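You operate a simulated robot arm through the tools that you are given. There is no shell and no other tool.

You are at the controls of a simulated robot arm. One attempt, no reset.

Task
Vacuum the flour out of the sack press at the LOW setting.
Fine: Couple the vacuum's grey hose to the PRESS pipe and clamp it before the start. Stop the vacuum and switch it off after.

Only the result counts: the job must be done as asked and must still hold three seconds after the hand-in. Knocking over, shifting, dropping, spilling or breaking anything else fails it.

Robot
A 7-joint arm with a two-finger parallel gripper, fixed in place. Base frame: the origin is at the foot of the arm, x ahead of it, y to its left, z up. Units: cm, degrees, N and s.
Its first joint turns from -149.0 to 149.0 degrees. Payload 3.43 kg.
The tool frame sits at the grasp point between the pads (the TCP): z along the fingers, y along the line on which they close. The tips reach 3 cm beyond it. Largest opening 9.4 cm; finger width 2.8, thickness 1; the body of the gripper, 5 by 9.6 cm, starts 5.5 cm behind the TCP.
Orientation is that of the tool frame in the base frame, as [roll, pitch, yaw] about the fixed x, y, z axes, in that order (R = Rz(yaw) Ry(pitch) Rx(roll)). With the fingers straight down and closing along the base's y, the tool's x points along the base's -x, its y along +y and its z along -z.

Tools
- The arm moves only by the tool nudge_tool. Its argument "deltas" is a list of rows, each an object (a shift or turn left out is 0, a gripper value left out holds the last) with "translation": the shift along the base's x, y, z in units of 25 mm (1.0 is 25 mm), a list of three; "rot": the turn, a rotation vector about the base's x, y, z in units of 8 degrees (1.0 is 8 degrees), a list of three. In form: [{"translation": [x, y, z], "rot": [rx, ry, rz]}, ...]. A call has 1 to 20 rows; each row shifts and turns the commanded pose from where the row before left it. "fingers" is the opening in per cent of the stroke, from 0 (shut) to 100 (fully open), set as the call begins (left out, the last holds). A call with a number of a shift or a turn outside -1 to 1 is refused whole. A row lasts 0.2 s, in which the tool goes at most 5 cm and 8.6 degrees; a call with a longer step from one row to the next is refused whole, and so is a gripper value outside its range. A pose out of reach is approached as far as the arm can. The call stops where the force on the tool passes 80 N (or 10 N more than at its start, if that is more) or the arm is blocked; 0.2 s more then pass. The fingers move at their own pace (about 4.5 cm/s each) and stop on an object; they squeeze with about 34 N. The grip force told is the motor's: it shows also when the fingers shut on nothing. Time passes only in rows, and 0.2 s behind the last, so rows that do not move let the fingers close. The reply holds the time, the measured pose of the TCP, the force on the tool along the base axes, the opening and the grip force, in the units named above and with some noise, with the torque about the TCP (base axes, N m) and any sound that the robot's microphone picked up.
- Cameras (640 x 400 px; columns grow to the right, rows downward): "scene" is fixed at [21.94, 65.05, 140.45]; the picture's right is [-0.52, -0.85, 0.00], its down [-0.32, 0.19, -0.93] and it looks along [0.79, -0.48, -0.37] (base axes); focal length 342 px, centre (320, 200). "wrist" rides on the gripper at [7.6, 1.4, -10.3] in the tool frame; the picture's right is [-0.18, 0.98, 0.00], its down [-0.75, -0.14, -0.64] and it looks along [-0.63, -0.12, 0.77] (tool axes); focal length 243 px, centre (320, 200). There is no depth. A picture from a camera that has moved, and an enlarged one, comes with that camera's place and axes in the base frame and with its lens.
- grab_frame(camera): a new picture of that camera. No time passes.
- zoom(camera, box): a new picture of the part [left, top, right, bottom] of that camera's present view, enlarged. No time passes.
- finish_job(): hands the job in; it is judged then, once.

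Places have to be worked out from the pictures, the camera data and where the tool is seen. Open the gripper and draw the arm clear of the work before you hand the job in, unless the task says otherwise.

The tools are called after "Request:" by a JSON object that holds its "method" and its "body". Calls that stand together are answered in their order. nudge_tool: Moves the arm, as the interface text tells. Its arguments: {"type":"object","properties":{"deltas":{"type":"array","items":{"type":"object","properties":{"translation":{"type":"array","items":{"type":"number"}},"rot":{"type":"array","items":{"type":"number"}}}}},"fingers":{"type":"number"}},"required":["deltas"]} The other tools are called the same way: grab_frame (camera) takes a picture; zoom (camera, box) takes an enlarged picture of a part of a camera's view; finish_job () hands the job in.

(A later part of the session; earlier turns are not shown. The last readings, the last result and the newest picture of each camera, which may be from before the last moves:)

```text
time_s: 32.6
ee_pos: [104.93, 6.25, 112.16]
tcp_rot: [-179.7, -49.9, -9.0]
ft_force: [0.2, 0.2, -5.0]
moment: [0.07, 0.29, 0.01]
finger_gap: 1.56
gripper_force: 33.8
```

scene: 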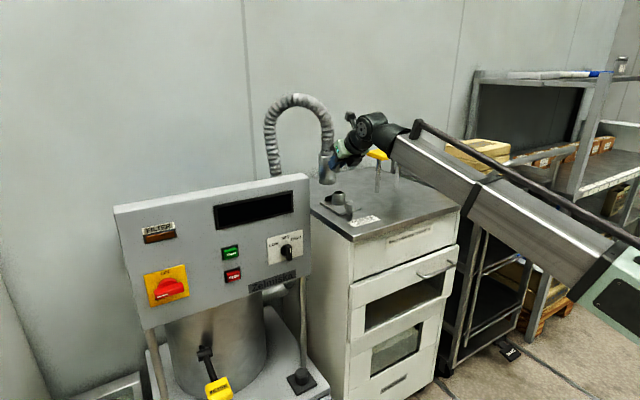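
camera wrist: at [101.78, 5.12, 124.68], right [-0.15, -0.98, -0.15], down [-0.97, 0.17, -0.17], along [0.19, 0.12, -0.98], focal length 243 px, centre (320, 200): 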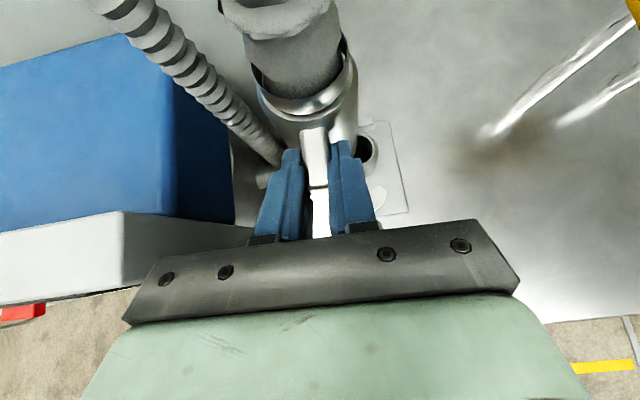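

That freed it. I turn 4° more and shift so the sleeve axis should come over the pipe (TCP about (105.2, 4.9)).

Request:
{"method": "nudge_tool", "body": {"deltas": [{"rot": [0, 0, -0.25]}, {"rot": [0, 0, -0.25]}, {"translation": [0.05, -0.28, 0]}, {"translation": [0.05, -0.28, 0]}, {"translation": [0, 0, 0]}]}}

Request:
{"method": "zoom", "body": {"camera": "scene", "box": [310, 150, 390, 230]}}

Request:
{"method": "grab_frame", "body": {"camera": "wrist"}}

```text
time_s: 33.8
ee_pos: [105.04, 4.83, 112.4]
tcp_rot: [-179.5, -50.0, -13.0]
ft_force: [-1.3, 0.4, -5.4]
moment: [0.04, 0.26, 0.0]
finger_gap: 1.57
gripper_force: 34.1
```

```text
5.00 times, centred on (350, 190) of scene
camera zoom: at [21.94, 65.05, 140.45], right [-0.52, -0.85, 0.0], down [-0.32, 0.19, -0.93], along [0.79, -0.48, -0.37], focal length 1712 px, centre (170, 250)
```

zoom: 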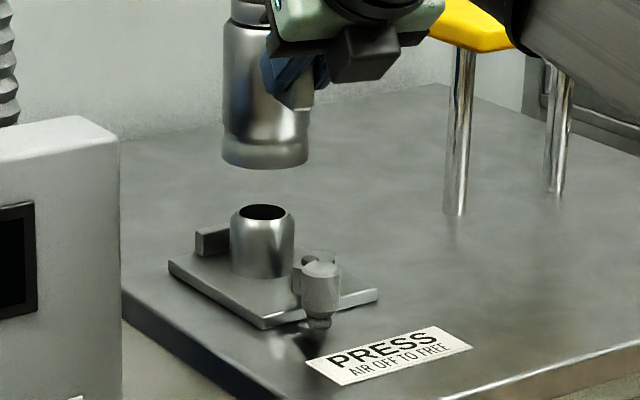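

```text
taken
camera wrist: at [101.86, 3.83, 124.92], right [-0.33, -0.93, -0.14], down [-0.92, 0.35, -0.16], along [0.2, 0.08, -0.98], focal length 243 px, centre (320, 200)
```

wrist: 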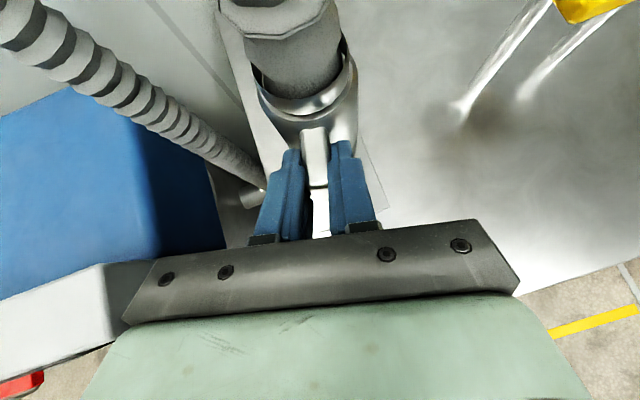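

In the scene view the sleeve is centred over the pipe within a millimetre, and my depth estimates agree within a few. I lower 3.5 cm and look again.

Request:
{"method": "nudge_tool", "body": {"deltas": [{"translation": [0, 0, -0.35]}, {"translation": [0, 0, -0.35]}, {"translation": [0, 0, -0.35]}, {"translation": [0, 0, -0.3]}, {"translation": [0, 0, 0]}]}}

Request:
{"method": "zoom", "body": {"camera": "scene", "box": [315, 155, 375, 225]}}

Request:
{"method": "grab_frame", "body": {"camera": "wrist"}}

```text
time_s: 35.0
ee_pos: [104.95, 4.87, 108.88]
tcp_rot: [-179.7, -49.9, -12.9]
ft_force: [-0.1, 0.7, -4.5]
moment: [0.05, 0.26, -0.01]
finger_gap: 1.6
gripper_force: 33.9
```

```text
5.71 times, centred on (345, 190) of scene
camera zoom: at [21.94, 65.05, 140.45], right [-0.52, -0.85, 0.0], down [-0.32, 0.19, -0.93], along [0.79, -0.48, -0.37], focal length 1957 px, centre (177, 257)
```

zoom: 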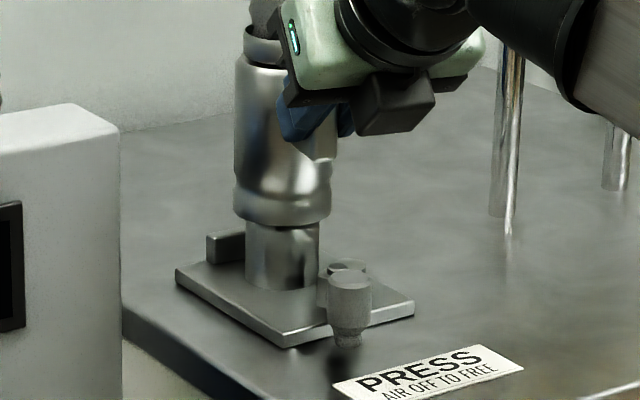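

```text
taken
camera wrist: at [101.8, 4.03, 121.33], right [-0.33, -0.93, -0.14], down [-0.92, 0.35, -0.16], along [0.2, 0.08, -0.98], focal length 243 px, centre (320, 200)
```

wrist: 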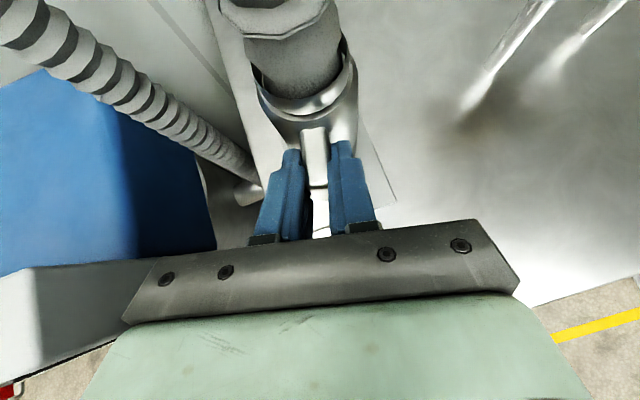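

Laterally aligned still. I lower in small steps and watch the force.

Request:
{"method": "nudge_tool", "body": {"deltas": [{"translation": [0, 0, -0.1]}, {"translation": [0, 0, -0.1]}, {"translation": [0, 0, -0.1]}, {"translation": [0, 0, 0]}]}}

```text
time_s: 36.0
ee_pos: [105.05, 4.83, 108.14]
tcp_rot: [-179.7, -50.0, -12.9]
ft_force: [-0.3, 0.4, -4.7]
moment: [0.08, 0.28, 0.01]
finger_gap: 1.56
gripper_force: 34.2
```

No contact yet; a bit further down.

Request:
{"method": "nudge_tool", "body": {"deltas": [{"translation": [0, 0, -0.1]}, {"translation": [0, 0, -0.1]}, {"translation": [0, 0, -0.1]}, {"translation": [0, 0, 0]}]}}

Request:
{"method": "zoom", "body": {"camera": "scene", "box": [315, 155, 375, 225]}}

```text
time_s: 37.0
ee_pos: [105.14, 4.85, 107.28]
tcp_rot: [-179.6, -50.1, -12.8]
ft_force: [-0.2, -0.4, -4.6]
moment: [0.06, 0.23, -0.02]
finger_gap: 1.58
gripper_force: 33.9
```

```text
5.71 times, centred on (345, 190) of scene
camera zoom: at [21.94, 65.05, 140.45], right [-0.52, -0.85, 0.0], down [-0.32, 0.19, -0.93], along [0.79, -0.48, -0.37], focal length 1957 px, centre (177, 257)
```

zoom: 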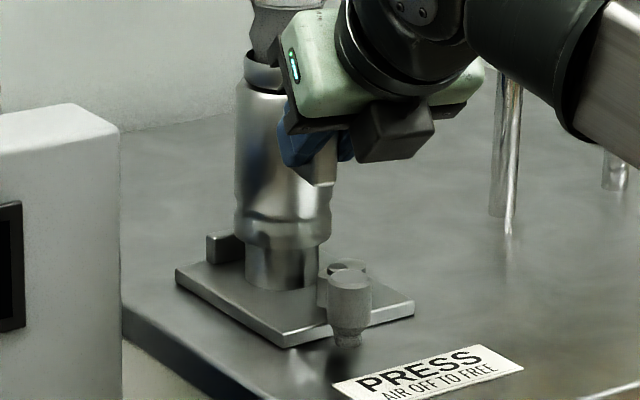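

The sleeve's lower rim is below the pipe top with no force, so it is going over the pipe. I continue down slowly.

Request:
{"method": "nudge_tool", "body": {"deltas": [{"translation": [0, 0, -0.1]}, {"translation": [0, 0, -0.1]}, {"translation": [0, 0, -0.1]}, {"translation": [0, 0, -0.1]}, {"translation": [0, 0, 0]}]}}

```text
time_s: 38.2
ee_pos: [105.11, 4.8, 106.28]
tcp_rot: [-179.7, -49.9, -12.9]
ft_force: [-0.2, 0.2, -4.8]
moment: [0.07, 0.29, -0.02]
finger_gap: 1.59
gripper_force: 34.4
```

Still free; on down.

Request:
{"method": "nudge_tool", "body": {"deltas": [{"translation": [0, 0, -0.1]}, {"translation": [0, 0, -0.1]}, {"translation": [0, 0, -0.1]}, {"translation": [0, 0, -0.1]}, {"translation": [0, 0, 0]}]}}

Request:
{"method": "zoom", "body": {"camera": "scene", "box": [315, 155, 375, 225]}}

```text
time_s: 39.4
ee_pos: [105.0, 5.03, 105.38]
tcp_rot: [-179.7, -50.0, -12.8]
ft_force: [-1.0, -0.2, -5.0]
moment: [0.08, 0.25, 0.0]
finger_gap: 1.58
gripper_force: 33.7
```

```text
5.71 times, centred on (345, 190) of scene
camera zoom: at [21.94, 65.05, 140.45], right [-0.52, -0.85, 0.0], down [-0.32, 0.19, -0.93], along [0.79, -0.48, -0.37], focal length 1957 px, centre (177, 257)
```

zoom: 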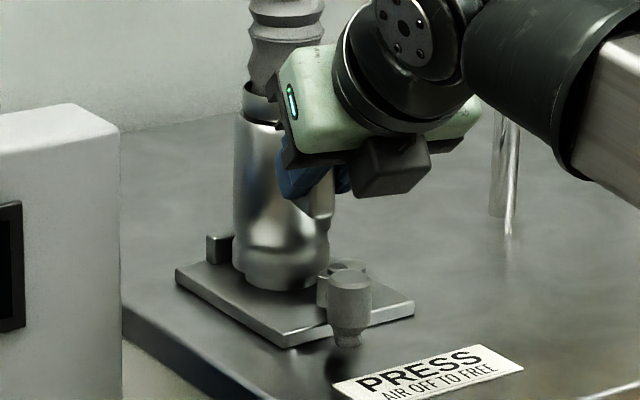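

The sleeve is nearly on the plate. A few more small steps until the force shows it seated.

Request:
{"method": "nudge_tool", "body": {"deltas": [{"translation": [0, 0, -0.08]}, {"translation": [0, 0, -0.08]}, {"translation": [0, 0, -0.08]}, {"translation": [0, 0, 0]}]}}

```text
time_s: 40.4
ee_pos: [105.03, 4.94, 104.72]
tcp_rot: [-179.8, -50.0, -12.9]
ft_force: [0.3, 0.3, -4.6]
moment: [0.08, 0.26, 0.03]
finger_gap: 1.56
gripper_force: 33.6
```

Still no contact; continuing in small steps.

Request:
{"method": "nudge_tool", "body": {"deltas": [{"translation": [0, 0, -0.08]}, {"translation": [0, 0, -0.08]}, {"translation": [0, 0, 0]}]}}

Request:
{"method": "nudge_tool", "body": {"deltas": [{"translation": [0, 0, -0.08]}, {"translation": [0, 0, -0.08]}, {"translation": [0, 0, 0]}]}}

Request:
{"method": "zoom", "body": {"camera": "scene", "box": [315, 155, 375, 225]}}

```text
time_s: 41.2
ee_pos: [105.12, 4.81, 104.37]
tcp_rot: [-179.6, -50.0, -12.9]
ft_force: [0.0, 0.2, -1.5]
moment: [-0.03, 0.08, 0.01]
finger_gap: 1.56
gripper_force: 33.3
```

```text
time_s: 42.0
ee_pos: [105.06, 4.9, 104.31]
tcp_rot: [-179.6, -50.4, -13.0]
ft_force: [-4.6, -0.5, 28.7]
moment: [-0.4, -0.37, -0.18]
finger_gap: 1.55
gripper_force: 33.9
```

```text
5.71 times, centred on (345, 190) of scene
camera zoom: at [21.94, 65.05, 140.45], right [-0.52, -0.85, 0.0], down [-0.32, 0.19, -0.93], along [0.79, -0.48, -0.37], focal length 1957 px, centre (177, 257)
```

zoom: 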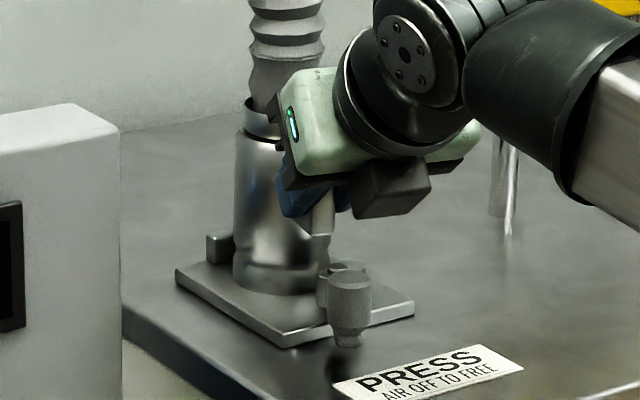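

It seated: 29 N upward at z=104.3. I ease off, open the fingers part way, and withdraw along the tool axis.

Request:
{"method": "nudge_tool", "body": {"deltas": [{"translation": [0, 0, 0.06]}, {"translation": [0, 0, 0]}]}}

Request:
{"method": "nudge_tool", "body": {"deltas": [{"translation": [0, 0, 0]}, {"translation": [0, 0, 0]}, {"translation": [0, 0, 0]}], "fingers": 42}}

Request:
{"method": "nudge_tool", "body": {"deltas": [{"translation": [-0.373, 0.086, 0.32]}, {"translation": [-0.373, 0.086, 0.32]}, {"translation": [-0.373, 0.086, 0.32]}, {"translation": [-0.373, 0.086, 0.32]}, {"translation": [-0.373, 0.086, 0.32]}, {"translation": [-0.373, 0.086, 0.32]}, {"translation": [-0.373, 0.086, 0.32]}, {"translation": [-0.373, 0.086, 0.32]}]}}

Request:
{"method": "zoom", "body": {"camera": "scene", "box": [260, 80, 420, 240]}}

Request:
{"method": "grab_frame", "body": {"camera": "wrist"}}

```text
time_s: 42.6
ee_pos: [105.07, 4.91, 104.26]
tcp_rot: [-179.7, -50.4, -12.9]
ft_force: [-1.4, 0.7, 28.5]
moment: [-0.36, -0.65, -0.11]
finger_gap: 1.61
gripper_force: 33.7
```

```text
time_s: 43.4
ee_pos: [105.06, 4.95, 104.11]
tcp_rot: [-179.6, -50.0, -12.9]
ft_force: [0.3, 0.2, -0.5]
moment: [0.01, -0.01, 0.03]
finger_gap: 3.95
gripper_force: 0.1
```

```text
time_s: 45.2
ee_pos: [97.41, 6.39, 110.49]
tcp_rot: [-179.7, -49.9, -12.8]
ft_force: [-0.1, 0.4, 0.2]
moment: [0.02, -0.01, -0.02]
finger_gap: 3.95
gripper_force: 0.0
```

```text
2.50 times, centred on (340, 160) of scene
camera zoom: at [21.94, 65.05, 140.45], right [-0.52, -0.85, 0.0], down [-0.32, 0.19, -0.93], along [0.79, -0.48, -0.37], focal length 856 px, centre (270, 300)
```

zoom: 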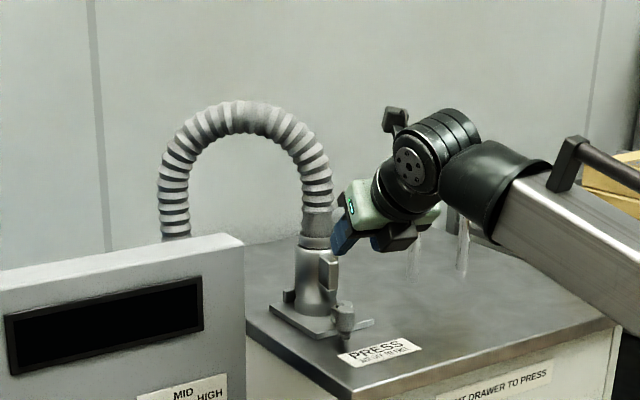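

```text
taken
camera wrist: at [94.32, 5.4, 123.05], right [-0.33, -0.93, -0.14], down [-0.92, 0.35, -0.16], along [0.2, 0.08, -0.98], focal length 243 px, centre (320, 200)
```

wrist: 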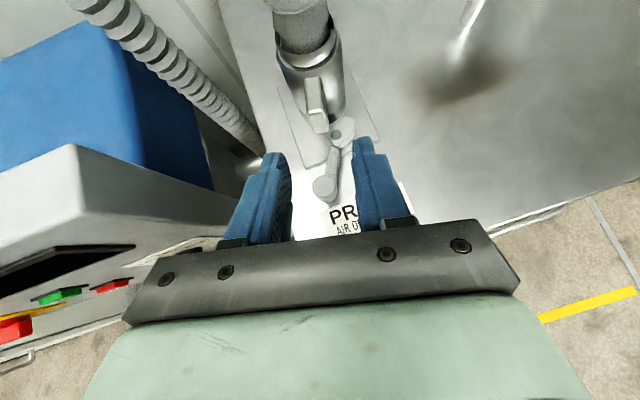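

The coupler stands on the pipe with the hose arching over. Now the clamp lever: I zoom to see it.

Request:
{"method": "zoom", "body": {"camera": "wrist", "box": [260, 60, 420, 240]}}

Request:
{"method": "zoom", "body": {"camera": "scene", "box": [320, 170, 380, 230]}}

```text
2.22 times, centred on (340, 150) of wrist
camera zoom: at [94.32, 5.4, 123.05], right [-0.33, -0.93, -0.14], down [-0.92, 0.35, -0.16], along [0.2, 0.08, -0.98], focal length 539 px, centre (276, 311)
```

zoom: 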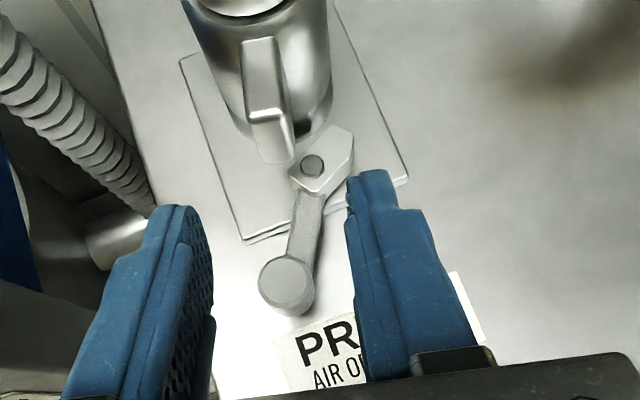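

```text
6.67 times, centred on (350, 200) of scene
camera zoom: at [21.94, 65.05, 140.45], right [-0.52, -0.85, 0.0], down [-0.32, 0.19, -0.93], along [0.79, -0.48, -0.37], focal length 2283 px, centre (120, 200)
```

zoom: 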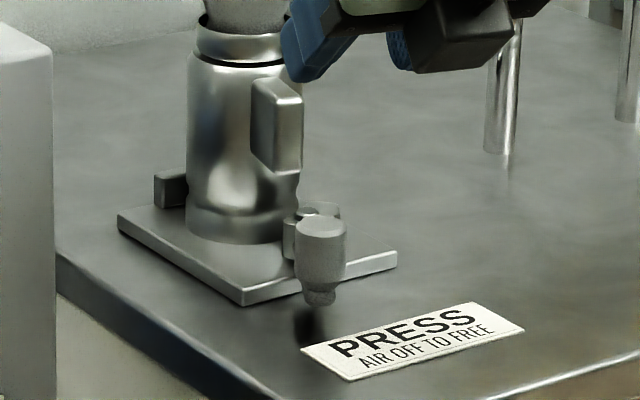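

Lever: pivot (105.3, 3.4), knob (99.9, 6.4), cam nose pointing −y; swinging the knob toward −y about 80–90° should bring the nose onto the sleeve. I close the fingers, steepen the tool and go above the +y side of the knob.

Request:
{"method": "nudge_tool", "body": {"deltas": [{"translation": [0.2, 0.4, 0], "rot": [0.176, 0.761, 0]}, {"translation": [0.3, 0.4, 0], "rot": [0.176, 0.761, 0]}, {"translation": [0.4, 0.4, 0], "rot": [0.176, 0.761, 0]}, {"translation": [0.4, 0.32, 0], "rot": [0.176, 0.761, 0]}, {"translation": [0, 0, 0]}], "fingers": 0}}

Request:
{"method": "grab_frame", "body": {"camera": "wrist"}}

Request:
{"method": "zoom", "body": {"camera": "scene", "box": [290, 130, 390, 230]}}

```text
time_s: 46.4
ee_pos: [100.8, 10.24, 110.5]
tcp_rot: [-179.7, -25.1, -13.0]
ft_force: [0.2, 0.6, 0.4]
moment: [0.01, -0.05, 0.02]
finger_gap: 0.0
gripper_force: 33.1
```

```text
taken
camera wrist: at [103.1, 8.16, 123.16], right [-0.38, -0.92, -0.08], down [-0.9, 0.35, 0.27], along [-0.22, 0.18, -0.96], focal length 243 px, centre (320, 200)
```

wrist: 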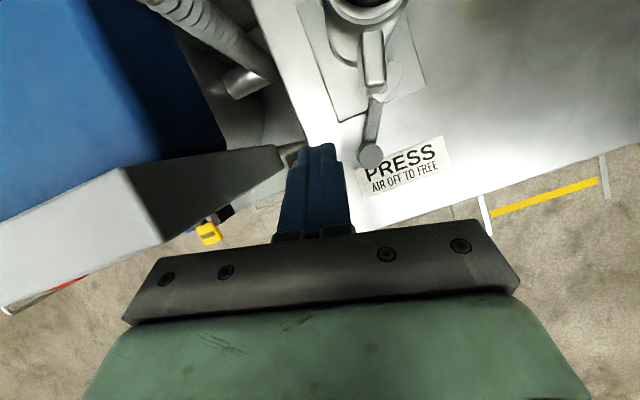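

```text
4.00 times, centred on (340, 180) of scene
camera zoom: at [21.94, 65.05, 140.45], right [-0.52, -0.85, 0.0], down [-0.32, 0.19, -0.93], along [0.79, -0.48, -0.37], focal length 1370 px, centre (240, 280)
```

zoom: 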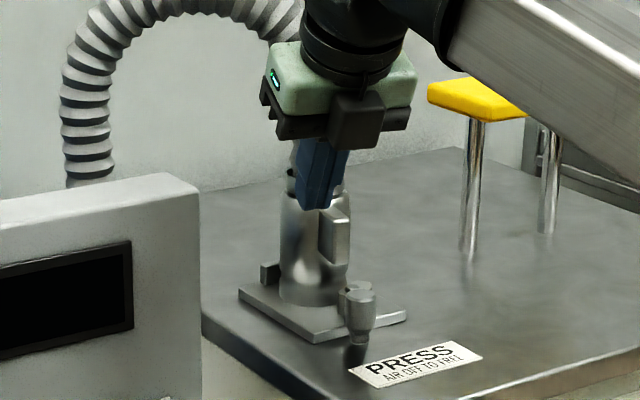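

Clear of everything. I lower so the fingertips end near z≈98, beside the knob.

Request:
{"method": "nudge_tool", "body": {"deltas": [{"translation": [0, 0, -0.5]}, {"translation": [0, 0, -0.5]}, {"translation": [0, 0, -0.5]}, {"translation": [0, 0, -0.5]}, {"translation": [0, 0, -0.5]}, {"translation": [0, 0, -0.5]}, {"translation": [0, 0, -0.4]}, {"translation": [0, 0, -0.4]}, {"translation": [0, 0, 0]}]}}

Request:
{"method": "grab_frame", "body": {"camera": "wrist"}}

Request:
{"method": "zoom", "body": {"camera": "scene", "box": [310, 150, 390, 230]}}

```text
time_s: 48.4
ee_pos: [100.93, 10.46, 100.97]
tcp_rot: [-179.5, -25.2, -12.9]
ft_force: [0.5, 0.0, 0.0]
moment: [0.02, 0.01, 0.01]
finger_gap: 0.0
gripper_force: 32.9
```

```text
taken
camera wrist: at [103.03, 8.29, 113.58], right [-0.38, -0.92, -0.08], down [-0.9, 0.35, 0.26], along [-0.21, 0.18, -0.96], focal length 243 px, centre (320, 200)
```

wrist: 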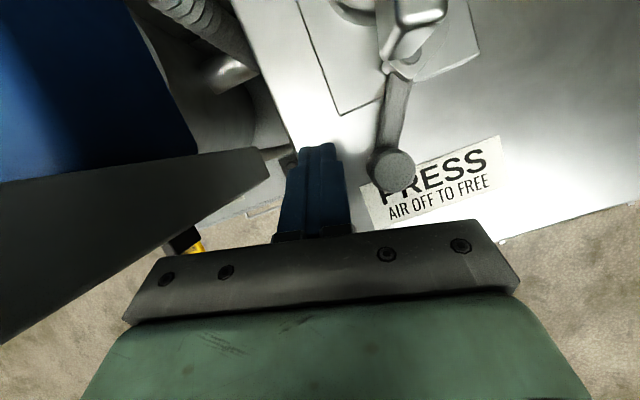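

```text
5.00 times, centred on (350, 190) of scene
camera zoom: at [21.94, 65.05, 140.45], right [-0.52, -0.85, 0.0], down [-0.32, 0.19, -0.93], along [0.79, -0.48, -0.37], focal length 1712 px, centre (170, 250)
```

zoom: 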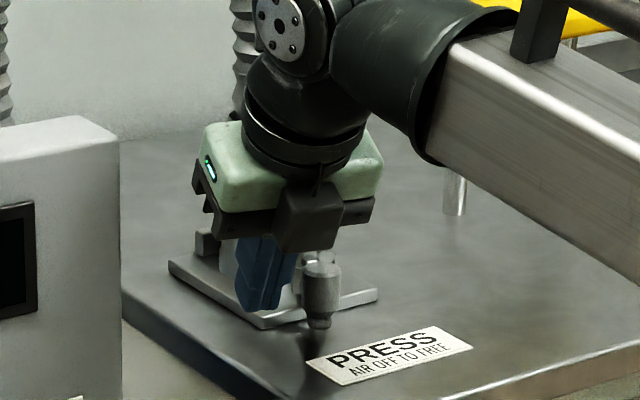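

The fingertips are beside the knob on its +y side. I push it along its arc toward −y, first about 30°.

Request:
{"method": "nudge_tool", "body": {"deltas": [{"translation": [-0.146, -0.372, 0]}, {"translation": [-0.146, -0.372, 0]}, {"translation": [-0.208, -0.228, 0]}, {"translation": [-0.208, -0.228, 0]}, {"translation": [-0.162, -0.302, 0]}, {"translation": [-0.162, -0.302, 0]}, {"translation": [0, 0, 0]}]}}

Request:
{"method": "grab_frame", "body": {"camera": "wrist"}}

Request:
{"method": "zoom", "body": {"camera": "scene", "box": [310, 150, 390, 230]}}

```text
time_s: 50.0
ee_pos: [98.16, 5.9, 100.86]
tcp_rot: [-179.5, -25.0, -13.0]
ft_force: [-0.8, -0.4, -0.3]
moment: [-0.05, 0.02, -0.03]
finger_gap: 0.01
gripper_force: 32.9
```

```text
taken
camera wrist: at [100.41, 3.75, 113.52], right [-0.38, -0.92, -0.08], down [-0.9, 0.35, 0.26], along [-0.21, 0.18, -0.96], focal length 243 px, centre (320, 200)
```

wrist: 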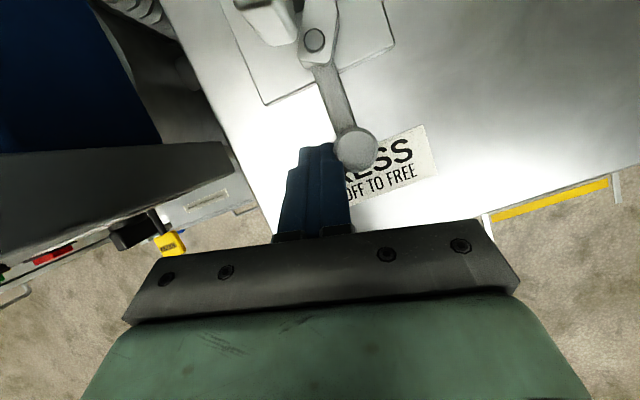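

```text
5.00 times, centred on (350, 190) of scene
camera zoom: at [21.94, 65.05, 140.45], right [-0.52, -0.85, 0.0], down [-0.32, 0.19, -0.93], along [0.79, -0.48, -0.37], focal length 1712 px, centre (170, 250)
```

zoom: 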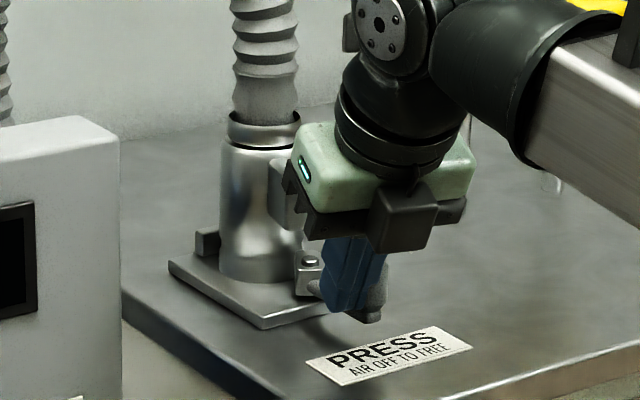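

The lever turns easily, nose coming round. I carry on along the arc another 45° or until it resists.

Request:
{"method": "nudge_tool", "body": {"deltas": [{"translation": [-0.04, -0.32, 0]}, {"translation": [-0.04, -0.32, 0]}, {"translation": [0.012, -0.344, 0]}, {"translation": [0.012, -0.344, 0]}, {"translation": [0.1, -0.326, 0]}, {"translation": [0, 0, 0]}]}}

Request:
{"method": "grab_frame", "body": {"camera": "wrist"}}

Request:
{"method": "zoom", "body": {"camera": "scene", "box": [310, 150, 390, 230]}}

```text
time_s: 51.4
ee_pos: [98.16, 2.84, 100.97]
tcp_rot: [-178.5, -24.7, -12.8]
ft_force: [-26.0, 59.9, -0.2]
moment: [1.17, 0.56, 0.83]
finger_gap: 0.0
gripper_force: 32.9
```

```text
taken
camera wrist: at [100.51, 0.41, 113.49], right [-0.37, -0.92, -0.1], down [-0.9, 0.33, 0.27], along [-0.22, 0.19, -0.96], focal length 243 px, centre (320, 200)
```

wrist: 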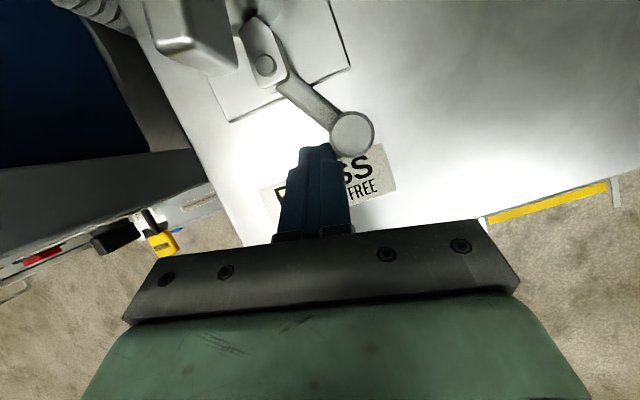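

```text
5.00 times, centred on (350, 190) of scene
camera zoom: at [21.94, 65.05, 140.45], right [-0.52, -0.85, 0.0], down [-0.32, 0.19, -0.93], along [0.79, -0.48, -0.37], focal length 1712 px, centre (170, 250)
```

zoom: 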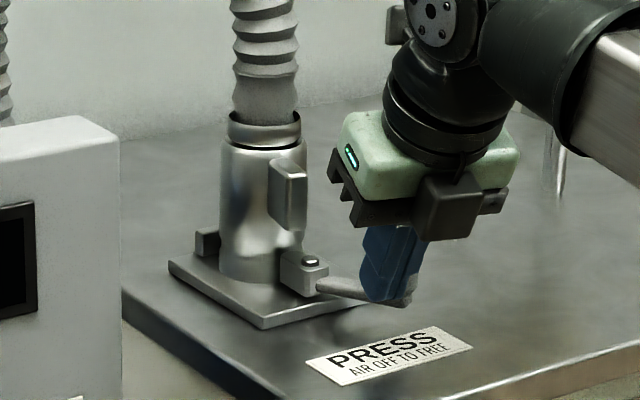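

It resists with 65 N with the nose now pointing straight at the sleeve (knob at about 212°). I press a touch more along the tangent to make sure it is home, then back off.

Request:
{"method": "nudge_tool", "body": {"deltas": [{"translation": [0.04, -0.06, 0]}, {"translation": [0, 0, 0]}]}}

Request:
{"method": "zoom", "body": {"camera": "wrist", "box": [220, 0, 400, 180]}}

```text
time_s: 52.0
ee_pos: [98.38, 2.79, 101.04]
tcp_rot: [-178.4, -24.5, -12.8]
ft_force: [-25.9, 65.5, -8.3]
moment: [1.22, 0.65, 0.91]
finger_gap: 0.02
gripper_force: 33.2
```

```text
2.22 times, centred on (310, 90) of wrist
camera zoom: at [100.62, 0.34, 113.49], right [-0.37, -0.92, -0.1], down [-0.9, 0.33, 0.28], along [-0.22, 0.19, -0.96], focal length 539 px, centre (342, 444)
```

zoom: 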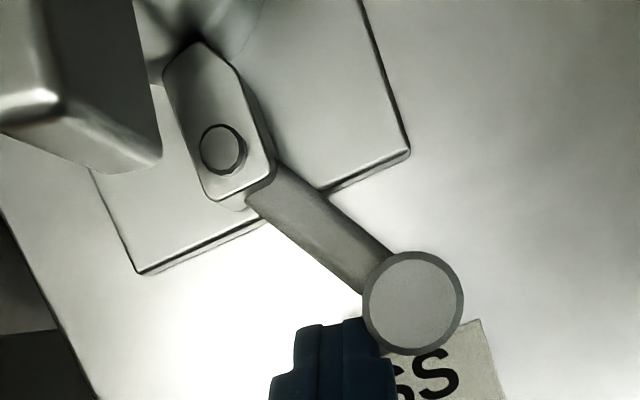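

No further motion at 70 N, so it's at its stop. I back the fingers off and see whether the lever stays.

Request:
{"method": "nudge_tool", "body": {"deltas": [{"translation": [-0.1, 0.3, 0]}, {"translation": [-0.2, 0.4, 0]}, {"translation": [-0.2, 0.3, 0.2]}, {"translation": [-0.3, 0.2, 0.5]}, {"translation": [-0.3, 0, 0.6]}, {"translation": [-0.3, 0, 0.6]}, {"translation": [-0.3, 0, 0.6]}, {"translation": [-0.3, 0, 0.6]}, {"translation": [0, 0, 0]}]}}

Request:
{"method": "grab_frame", "body": {"camera": "wrist"}}

Request:
{"method": "zoom", "body": {"camera": "scene", "box": [310, 150, 390, 230]}}

```text
time_s: 54.0
ee_pos: [93.37, 4.54, 108.75]
tcp_rot: [-179.7, -25.0, -12.9]
ft_force: [0.5, 0.4, -0.2]
moment: [0.03, 0.01, 0.0]
finger_gap: 0.02
gripper_force: 32.8
```

```text
taken
camera wrist: at [95.48, 2.37, 121.32], right [-0.38, -0.92, -0.08], down [-0.9, 0.35, 0.26], along [-0.21, 0.18, -0.96], focal length 243 px, centre (320, 200)
```

wrist: 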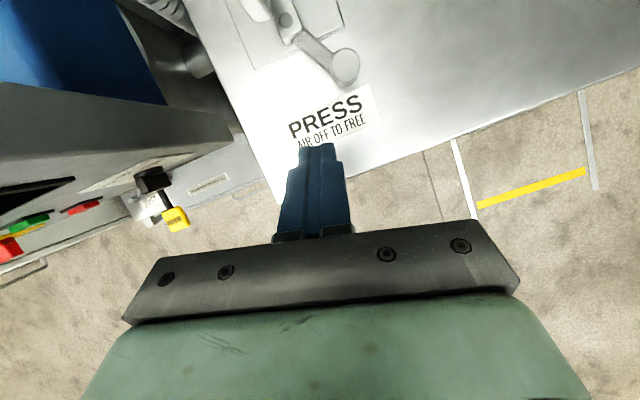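

```text
5.00 times, centred on (350, 190) of scene
camera zoom: at [21.94, 65.05, 140.45], right [-0.52, -0.85, 0.0], down [-0.32, 0.19, -0.93], along [0.79, -0.48, -0.37], focal length 1712 px, centre (170, 250)
```

zoom: 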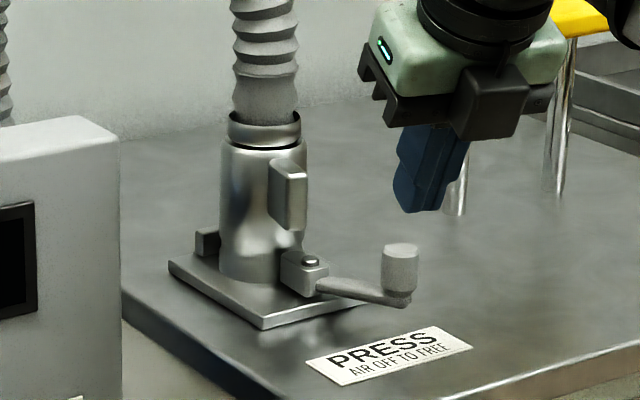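

The clamp holds the sleeve on its own. Next the panel: I retreat, bring the tool level pointing +x and move in front of the panel to see the controls.

Request:
{"method": "nudge_tool", "body": {"deltas": [{"translation": [-0.6, 0.4, 0.1], "rot": [0, 0, 0]}, {"translation": [-0.6, 0.8, 0], "rot": [-0.222, -0.96, 0]}, {"translation": [-0.5, 0.9, 0], "rot": [-0.222, -0.96, 0]}, {"translation": [-0.5, 0.9, 0], "rot": [-0.222, -0.96, 0]}, {"translation": [-0.5, 0.9, -0.2], "rot": [-0.222, -0.96, 0]}, {"translation": [-0.5, 0.9, -0.2], "rot": [-0.222, -0.96, 0]}, {"translation": [-0.5, 0.9, -0.2], "rot": [-0.222, -0.96, 0]}, {"translation": [-0.5, 0.9, -0.2], "rot": [-0.222, -0.96, 0]}, {"translation": [-0.5, 0.9, -0.2], "rot": [-0.222, -0.96, 0]}, {"translation": [0, 0.8, 0], "rot": [0, 0, 0.2]}, {"translation": [0, 0.8, 0], "rot": [0, 0, 0.2]}, {"translation": [0, 0.8, 0], "rot": [0, 0, 0.2]}, {"translation": [0, 0.8, 0], "rot": [0, 0, 0.2]}, {"translation": [0, 0.8, 0], "rot": [0, 0, 0.2]}, {"translation": [0, 0.8, 0], "rot": [0, 0, 0.2]}, {"translation": [0, 0.8, 0], "rot": [0, 0, 0.2]}, {"translation": [0, 0.8, 0], "rot": [0, 0, 0.2]}]}}

Request:
{"method": "grab_frame", "body": {"camera": "wrist"}}

Request:
{"method": "grab_frame", "body": {"camera": "scene"}}

```text
time_s: 57.6
ee_pos: [81.57, 39.48, 106.43]
tcp_rot: [176.8, -88.1, 3.5]
ft_force: [0.2, -0.2, 0.7]
moment: [0.01, 0.02, -0.01]
finger_gap: 0.0
gripper_force: 32.9
```

```text
taken
camera wrist: at [71.63, 37.9, 114.46], right [0.0, -0.98, -0.18], down [-0.67, 0.14, -0.73], along [0.74, 0.12, -0.66], focal length 243 px, centre (320, 200)
```

wrist: 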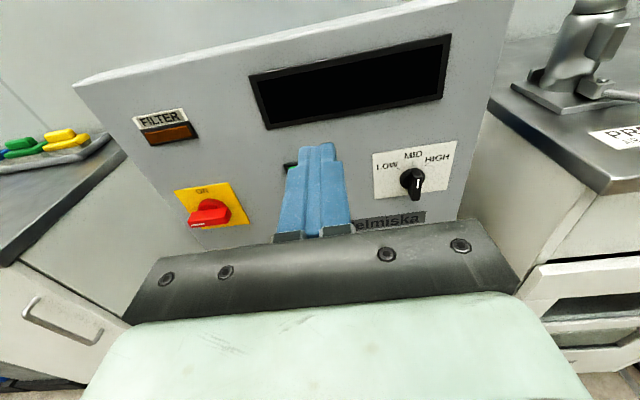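

```text
taken
```

scene: 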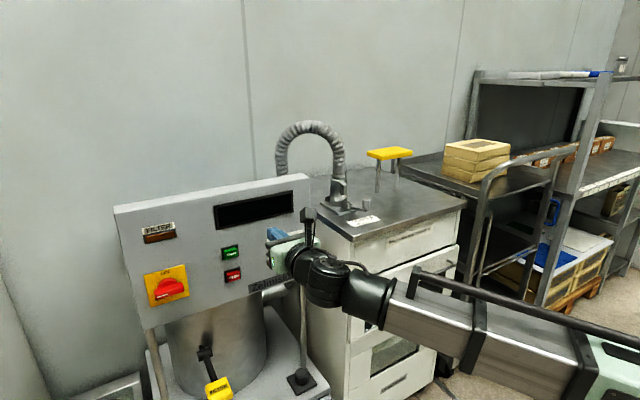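

The panel is in full view. I zoom on the switch and the knob to read and locate them.

Request:
{"method": "zoom", "body": {"camera": "wrist", "box": [120, 90, 260, 240]}}

Request:
{"method": "zoom", "body": {"camera": "wrist", "box": [360, 130, 470, 220]}}

```text
2.67 times, centred on (190, 165) of wrist
camera zoom: at [71.63, 37.9, 114.46], right [0.0, -0.98, -0.18], down [-0.67, 0.14, -0.73], along [0.74, 0.12, -0.66], focal length 647 px, centre (667, 293)
```

zoom: 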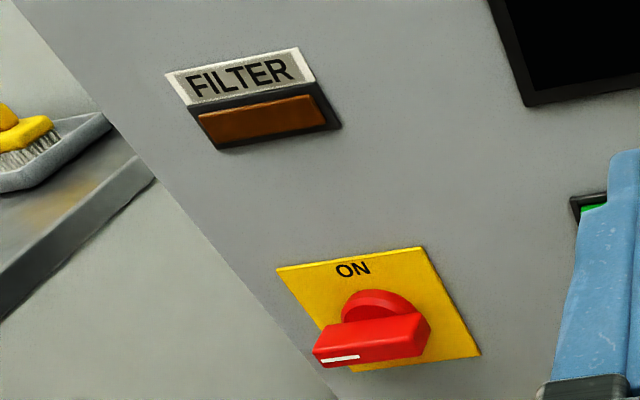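

```text
4.44 times, centred on (415, 175) of wrist
camera zoom: at [71.63, 37.9, 114.46], right [0.0, -0.98, -0.18], down [-0.67, 0.14, -0.73], along [0.74, 0.12, -0.66], focal length 1078 px, centre (-102, 311)
```

zoom: 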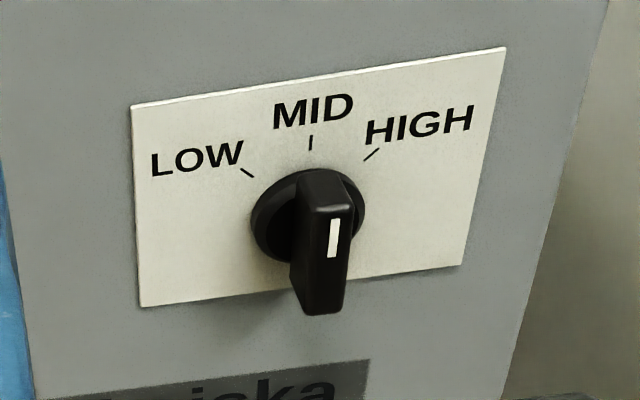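

Main switch handle: bar lying horizontal, mark toward OFF at the left, front centre about (98.5, 60.5, 89.7); ON is at the top, so it needs a quarter turn clockwise. The speed knob is at MID, front about (97.1, 28.7, 91.6). I roll the gripper so it closes vertically and move in front of the main switch.

Request:
{"method": "nudge_tool", "body": {"deltas": [{"translation": [0, 0.7, -0.56], "rot": [1, 0, 0]}, {"translation": [0, 0.7, -0.56], "rot": [1, 0, 0]}, {"translation": [0, 0.7, -0.56], "rot": [1, 0, 0]}, {"translation": [0, 0.7, -0.56], "rot": [1, 0, 0]}, {"translation": [0, 0.7, -0.56], "rot": [1, 0, 0]}, {"translation": [0, 0.7, -0.56], "rot": [1, 0, 0]}, {"translation": [0, 0.7, -0.56], "rot": [1, 0, 0]}, {"translation": [0, 0.7, -0.56], "rot": [1, 0, 0]}, {"translation": [0, 0.7, -0.56], "rot": [1, 0, 0]}, {"translation": [0, 0.7, -0.56], "rot": [1, 0, 0]}, {"translation": [0, 0.7, -0.56], "rot": [1, 0, 0]}, {"translation": [0, 0.72, -0.52], "rot": [0.25, 0, 0]}, {"translation": [0, 0, 0]}], "fingers": 50}}

Request:
{"method": "grab_frame", "body": {"camera": "wrist"}}

Request:
{"method": "grab_frame", "body": {"camera": "scene"}}

```text
time_s: 60.4
ee_pos: [81.8, 60.45, 90.06]
tcp_rot: [-89.7, -0.1, -88.1]
ft_force: [-0.5, -0.6, 0.2]
moment: [-0.02, 0.01, 0.02]
finger_gap: 4.7
gripper_force: 0.0
```

```text
taken
camera wrist: at [71.81, 52.34, 88.74], right [0.0, 0.18, -0.98], down [-0.67, 0.73, 0.14], along [0.75, 0.66, 0.12], focal length 243 px, centre (320, 200)
```

wrist: 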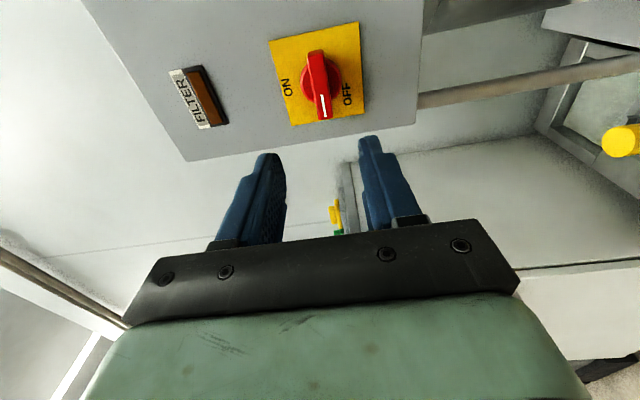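

```text
taken
```

scene: 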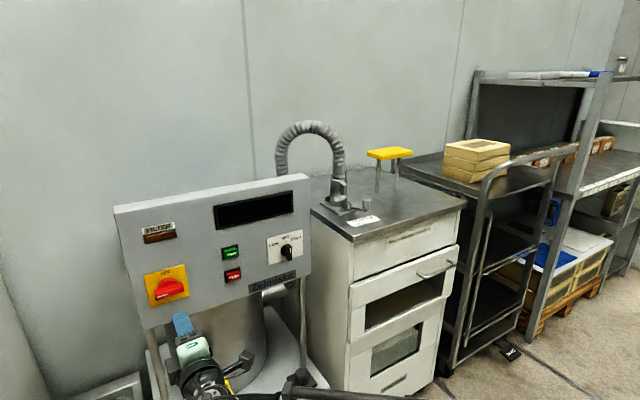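

I zoom in to see the switch's marking clearly from this side.

Request:
{"method": "zoom", "body": {"camera": "wrist", "box": [260, 10, 380, 135]}}

```text
3.20 times, centred on (320, 72) of wrist
camera zoom: at [71.81, 52.34, 88.74], right [0.0, 0.18, -0.98], down [-0.67, 0.73, 0.14], along [0.75, 0.66, 0.12], focal length 776 px, centre (320, 608)
```

zoom: 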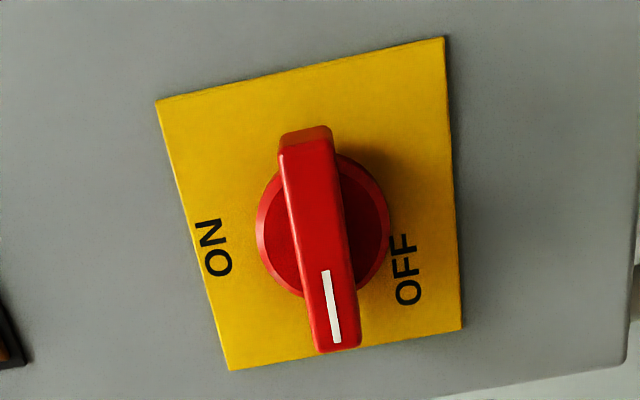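

Mark points to 9 o'clock, OFF lettering under it, ON at 12 o'clock: a 90° clockwise turn. The handle axis is at about (y 60.4, z 90.0), in line with the tool. I advance with the fingers open, above and below the bar, stopping short first.

Request:
{"method": "nudge_tool", "body": {"deltas": [{"translation": [0.7, 0, 0], "rot": [0, 0, -0.24]}, {"translation": [0.7, 0, 0]}, {"translation": [0.7, 0, 0]}, {"translation": [0.7, 0, 0]}, {"translation": [0.7, 0, 0]}, {"translation": [0.7, 0, 0]}, {"translation": [0.4, 0, 0]}, {"translation": [0, 0, 0]}]}}

Request:
{"method": "grab_frame", "body": {"camera": "wrist"}}

Request:
{"method": "zoom", "body": {"camera": "scene", "box": [120, 240, 240, 340]}}

```text
time_s: 62.2
ee_pos: [93.3, 60.28, 89.77]
tcp_rot: [-89.7, -0.1, -90.0]
ft_force: [-0.6, -0.2, -0.6]
moment: [0.03, 0.01, 0.03]
finger_gap: 4.68
gripper_force: 0.1
```

```text
taken
camera wrist: at [83.01, 52.49, 88.52], right [0.0, 0.18, -0.98], down [-0.64, 0.75, 0.14], along [0.77, 0.63, 0.12], focal length 243 px, centre (320, 200)
```

wrist: 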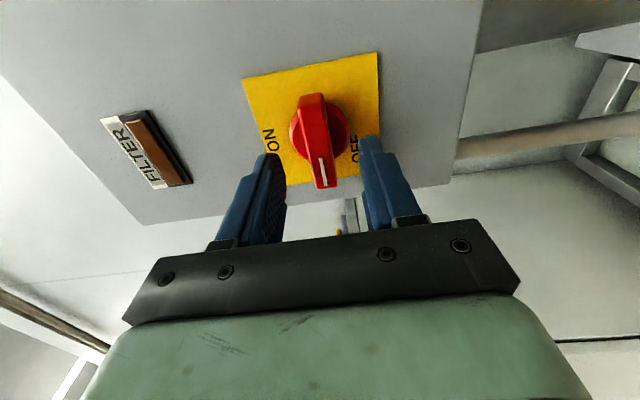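

```text
4.00 times, centred on (180, 290) of scene
camera zoom: at [21.94, 65.05, 140.45], right [-0.52, -0.85, 0.0], down [-0.32, 0.19, -0.93], along [0.79, -0.48, -0.37], focal length 1370 px, centre (880, -160)
```

zoom: 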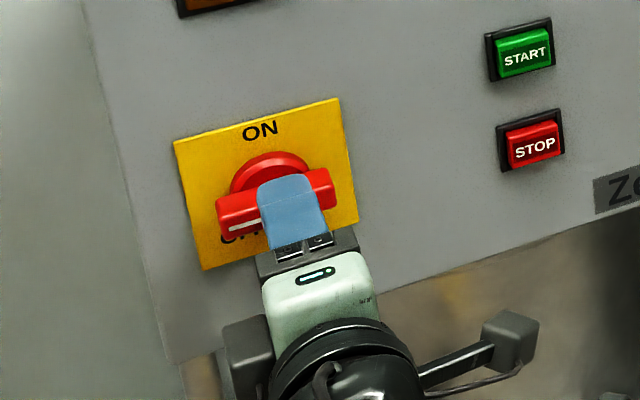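

Nicely aligned. I go in 3.4 cm so the tips overlap the bar, then close.

Request:
{"method": "nudge_tool", "body": {"deltas": [{"translation": [0.4, 0, 0]}, {"translation": [0.4, 0, 0]}, {"translation": [0.3, 0, 0]}, {"translation": [0.26, 0, 0]}, {"translation": [0, 0, 0]}]}}

Request:
{"method": "nudge_tool", "body": {"deltas": [{"translation": [0, 0, 0]}, {"translation": [0, 0, 0]}, {"translation": [0, 0, 0]}, {"translation": [0, 0, 0]}], "fingers": 0}}

Request:
{"method": "grab_frame", "body": {"camera": "wrist"}}

Request:
{"method": "zoom", "body": {"camera": "scene", "box": [120, 240, 240, 340]}}

```text
time_s: 63.4
ee_pos: [96.7, 60.45, 89.75]
tcp_rot: [-89.8, 0.0, -90.0]
ft_force: [0.5, -0.3, 0.6]
moment: [0.01, 0.03, -0.04]
finger_gap: 4.71
gripper_force: 0.1
```

```text
time_s: 64.4
ee_pos: [96.73, 60.37, 90.03]
tcp_rot: [-89.6, -0.1, -90.0]
ft_force: [7.1, 4.4, 20.6]
moment: [0.27, 0.44, -0.2]
finger_gap: 1.7
gripper_force: 44.7
```

```text
taken
camera wrist: at [86.41, 52.62, 88.6], right [0.01, 0.18, -0.98], down [-0.64, 0.75, 0.14], along [0.77, 0.63, 0.12], focal length 243 px, centre (320, 200)
```

wrist: 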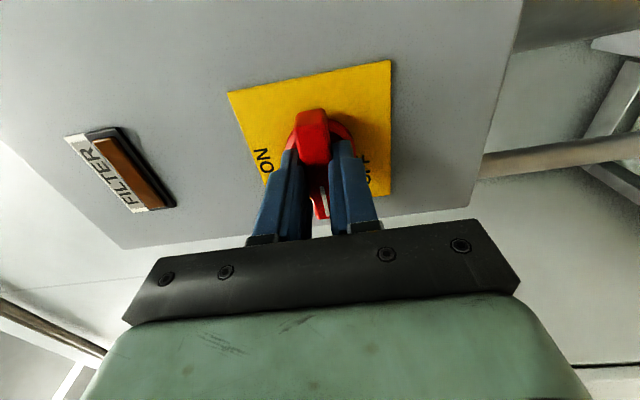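

```text
4.00 times, centred on (180, 290) of scene
camera zoom: at [21.94, 65.05, 140.45], right [-0.52, -0.85, 0.0], down [-0.32, 0.19, -0.93], along [0.79, -0.48, -0.37], focal length 1370 px, centre (880, -160)
```

zoom: 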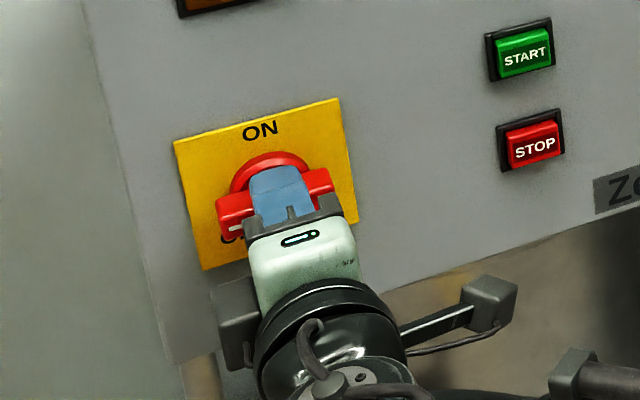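

Gripped (1.7 cm), with a small vertical bias, which I correct by raising 2.5 mm. Then I begin the clockwise turn.

Request:
{"method": "nudge_tool", "body": {"deltas": [{"translation": [0, 0, 0.1]}, {"translation": [0, 0, 0]}]}}

Request:
{"method": "nudge_tool", "body": {"deltas": [{"rot": [0.5, 0, 0]}, {"rot": [0.5, 0, 0]}, {"rot": [0.5, 0, 0]}, {"rot": [0.5, 0, 0]}, {"rot": [0.5, 0, 0]}, {"rot": [0.5, 0, 0]}]}}

Request:
{"method": "zoom", "body": {"camera": "scene", "box": [120, 240, 240, 340]}}

```text
time_s: 65.0
ee_pos: [96.65, 60.39, 90.0]
tcp_rot: [-89.8, -0.1, -90.0]
ft_force: [-2.0, 1.6, 6.1]
moment: [0.2, 0.38, -0.31]
finger_gap: 1.7
gripper_force: 45.1
```

```text
time_s: 66.4
ee_pos: [96.69, 60.48, 89.84]
tcp_rot: [-90.0, 24.0, -90.1]
ft_force: [-4.8, -4.0, -20.7]
moment: [-0.09, 0.01, 1.36]
finger_gap: 1.69
gripper_force: 45.3
```

```text
4.00 times, centred on (180, 290) of scene
camera zoom: at [21.94, 65.05, 140.45], right [-0.52, -0.85, 0.0], down [-0.32, 0.19, -0.93], along [0.79, -0.48, -0.37], focal length 1370 px, centre (880, -160)
```

zoom: 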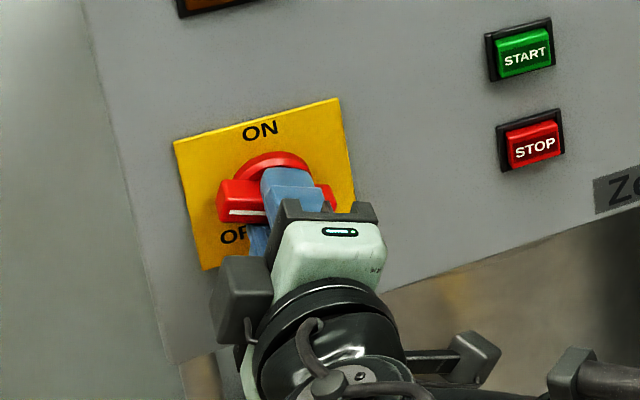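

The bar seems to follow; I zoom closer to confirm it's turning with the fingers.

Request:
{"method": "zoom", "body": {"camera": "scene", "box": [145, 260, 205, 310]}}

Request:
{"method": "grab_frame", "body": {"camera": "wrist"}}

```text
8.00 times, centred on (175, 285) of scene
camera zoom: at [21.94, 65.05, 140.45], right [-0.52, -0.85, 0.0], down [-0.32, 0.19, -0.93], along [0.79, -0.48, -0.37], focal length 2739 px, centre (1480, -480)
```

zoom: 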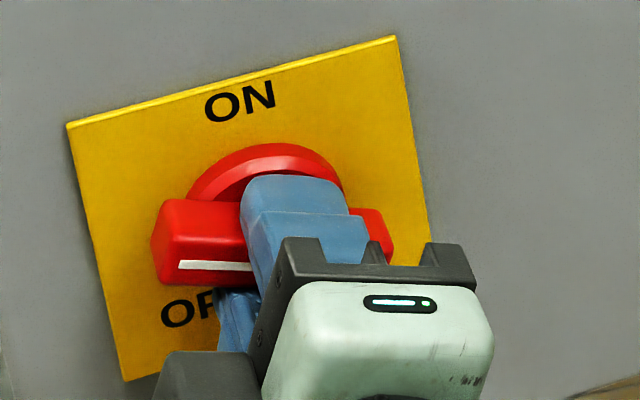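

```text
taken
camera wrist: at [86.4, 53.89, 85.63], right [0.0, 0.57, -0.82], down [-0.64, 0.63, 0.43], along [0.77, 0.53, 0.36], focal length 243 px, centre (320, 200)
```

wrist: 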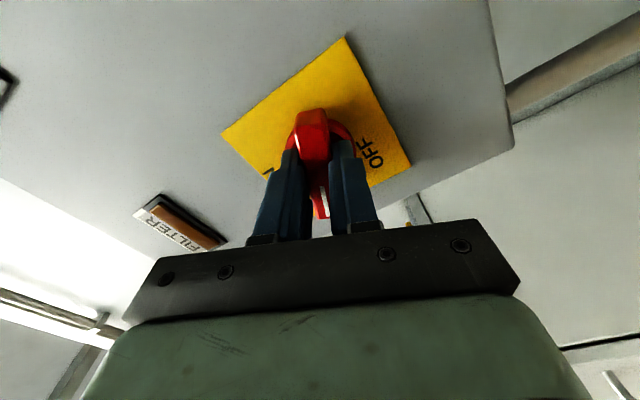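

Yes, the mark is turning clockwise with the fingers. I carry on the turn.

Request:
{"method": "nudge_tool", "body": {"deltas": [{"translation": [0, 0, -0.04], "rot": [0.5, 0, 0]}, {"rot": [0.5, 0, 0]}, {"rot": [0.5, 0, 0]}, {"rot": [0.5, 0, 0]}, {"rot": [0.5, 0, 0]}, {"rot": [0.5, 0, 0]}, {"rot": [0.5, 0, 0]}, {"rot": [0.5, 0, 0]}]}}

Request:
{"method": "zoom", "body": {"camera": "scene", "box": [130, 220, 240, 320]}}

```text
time_s: 68.2
ee_pos: [96.75, 60.51, 89.94]
tcp_rot: [-89.9, 56.1, -90.1]
ft_force: [-7.5, -1.0, -19.9]
moment: [-0.02, 1.77, -0.45]
finger_gap: 1.69
gripper_force: 44.7
```

```text
4.00 times, centred on (185, 270) of scene
camera zoom: at [21.94, 65.05, 140.45], right [-0.52, -0.85, 0.0], down [-0.32, 0.19, -0.93], along [0.79, -0.48, -0.37], focal length 1370 px, centre (860, -80)
```

zoom: 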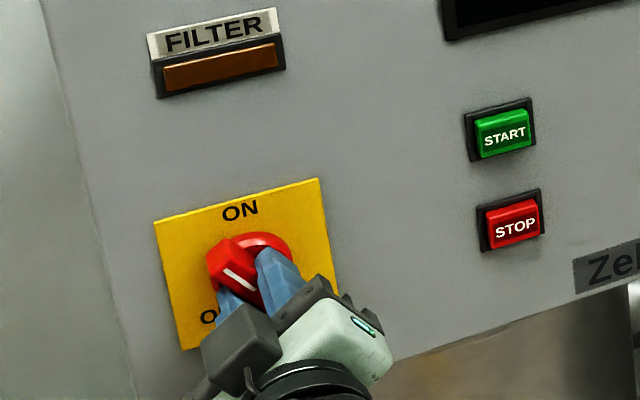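

Turned about 56° and going well. I complete the rest to 90°.

Request:
{"method": "nudge_tool", "body": {"deltas": [{"translation": [0, 0, -0.02], "rot": [0.5, 0, 0]}, {"rot": [0.5, 0, 0]}, {"rot": [0.5, 0, 0]}, {"rot": [0.5, 0, 0]}, {"rot": [0.5, 0, 0]}, {"rot": [0.5, 0, 0]}, {"rot": [0.5, 0, 0]}, {"rot": [0.5, 0, 0]}, {"rot": [0.25, 0, 0]}]}}

Request:
{"method": "zoom", "body": {"camera": "scene", "box": [110, 170, 320, 320]}}

Request:
{"method": "grab_frame", "body": {"camera": "wrist"}}

```text
time_s: 70.2
ee_pos: [96.64, 60.45, 89.87]
tcp_rot: [-85.4, 89.9, -85.6]
ft_force: [-19.6, 11.2, -11.4]
moment: [-0.01, 1.46, 0.41]
finger_gap: 1.69
gripper_force: 44.9
```

```text
2.67 times, centred on (215, 245) of scene
camera zoom: at [21.94, 65.05, 140.45], right [-0.52, -0.85, 0.0], down [-0.32, 0.19, -0.93], along [0.79, -0.48, -0.37], focal length 913 px, centre (600, 80)
```

zoom: 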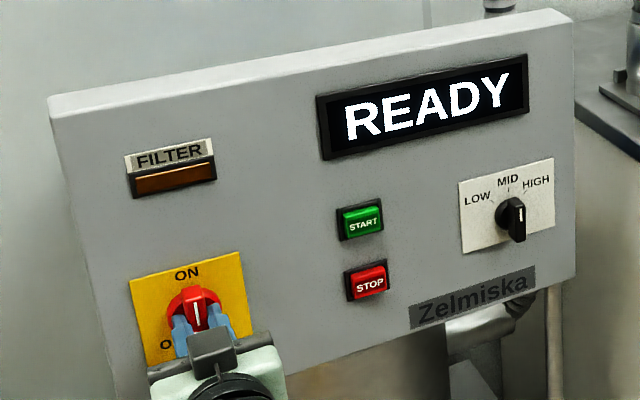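

```text
taken
camera wrist: at [86.42, 61.8, 82.35], right [0.0, 0.98, 0.18], down [-0.64, -0.14, 0.75], along [0.77, -0.12, 0.63], focal length 243 px, centre (320, 200)
```

wrist: 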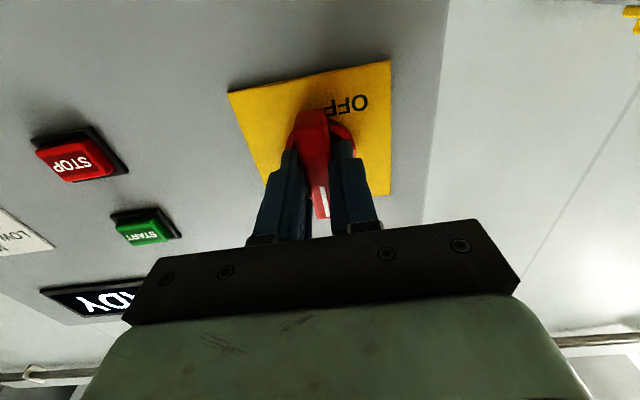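

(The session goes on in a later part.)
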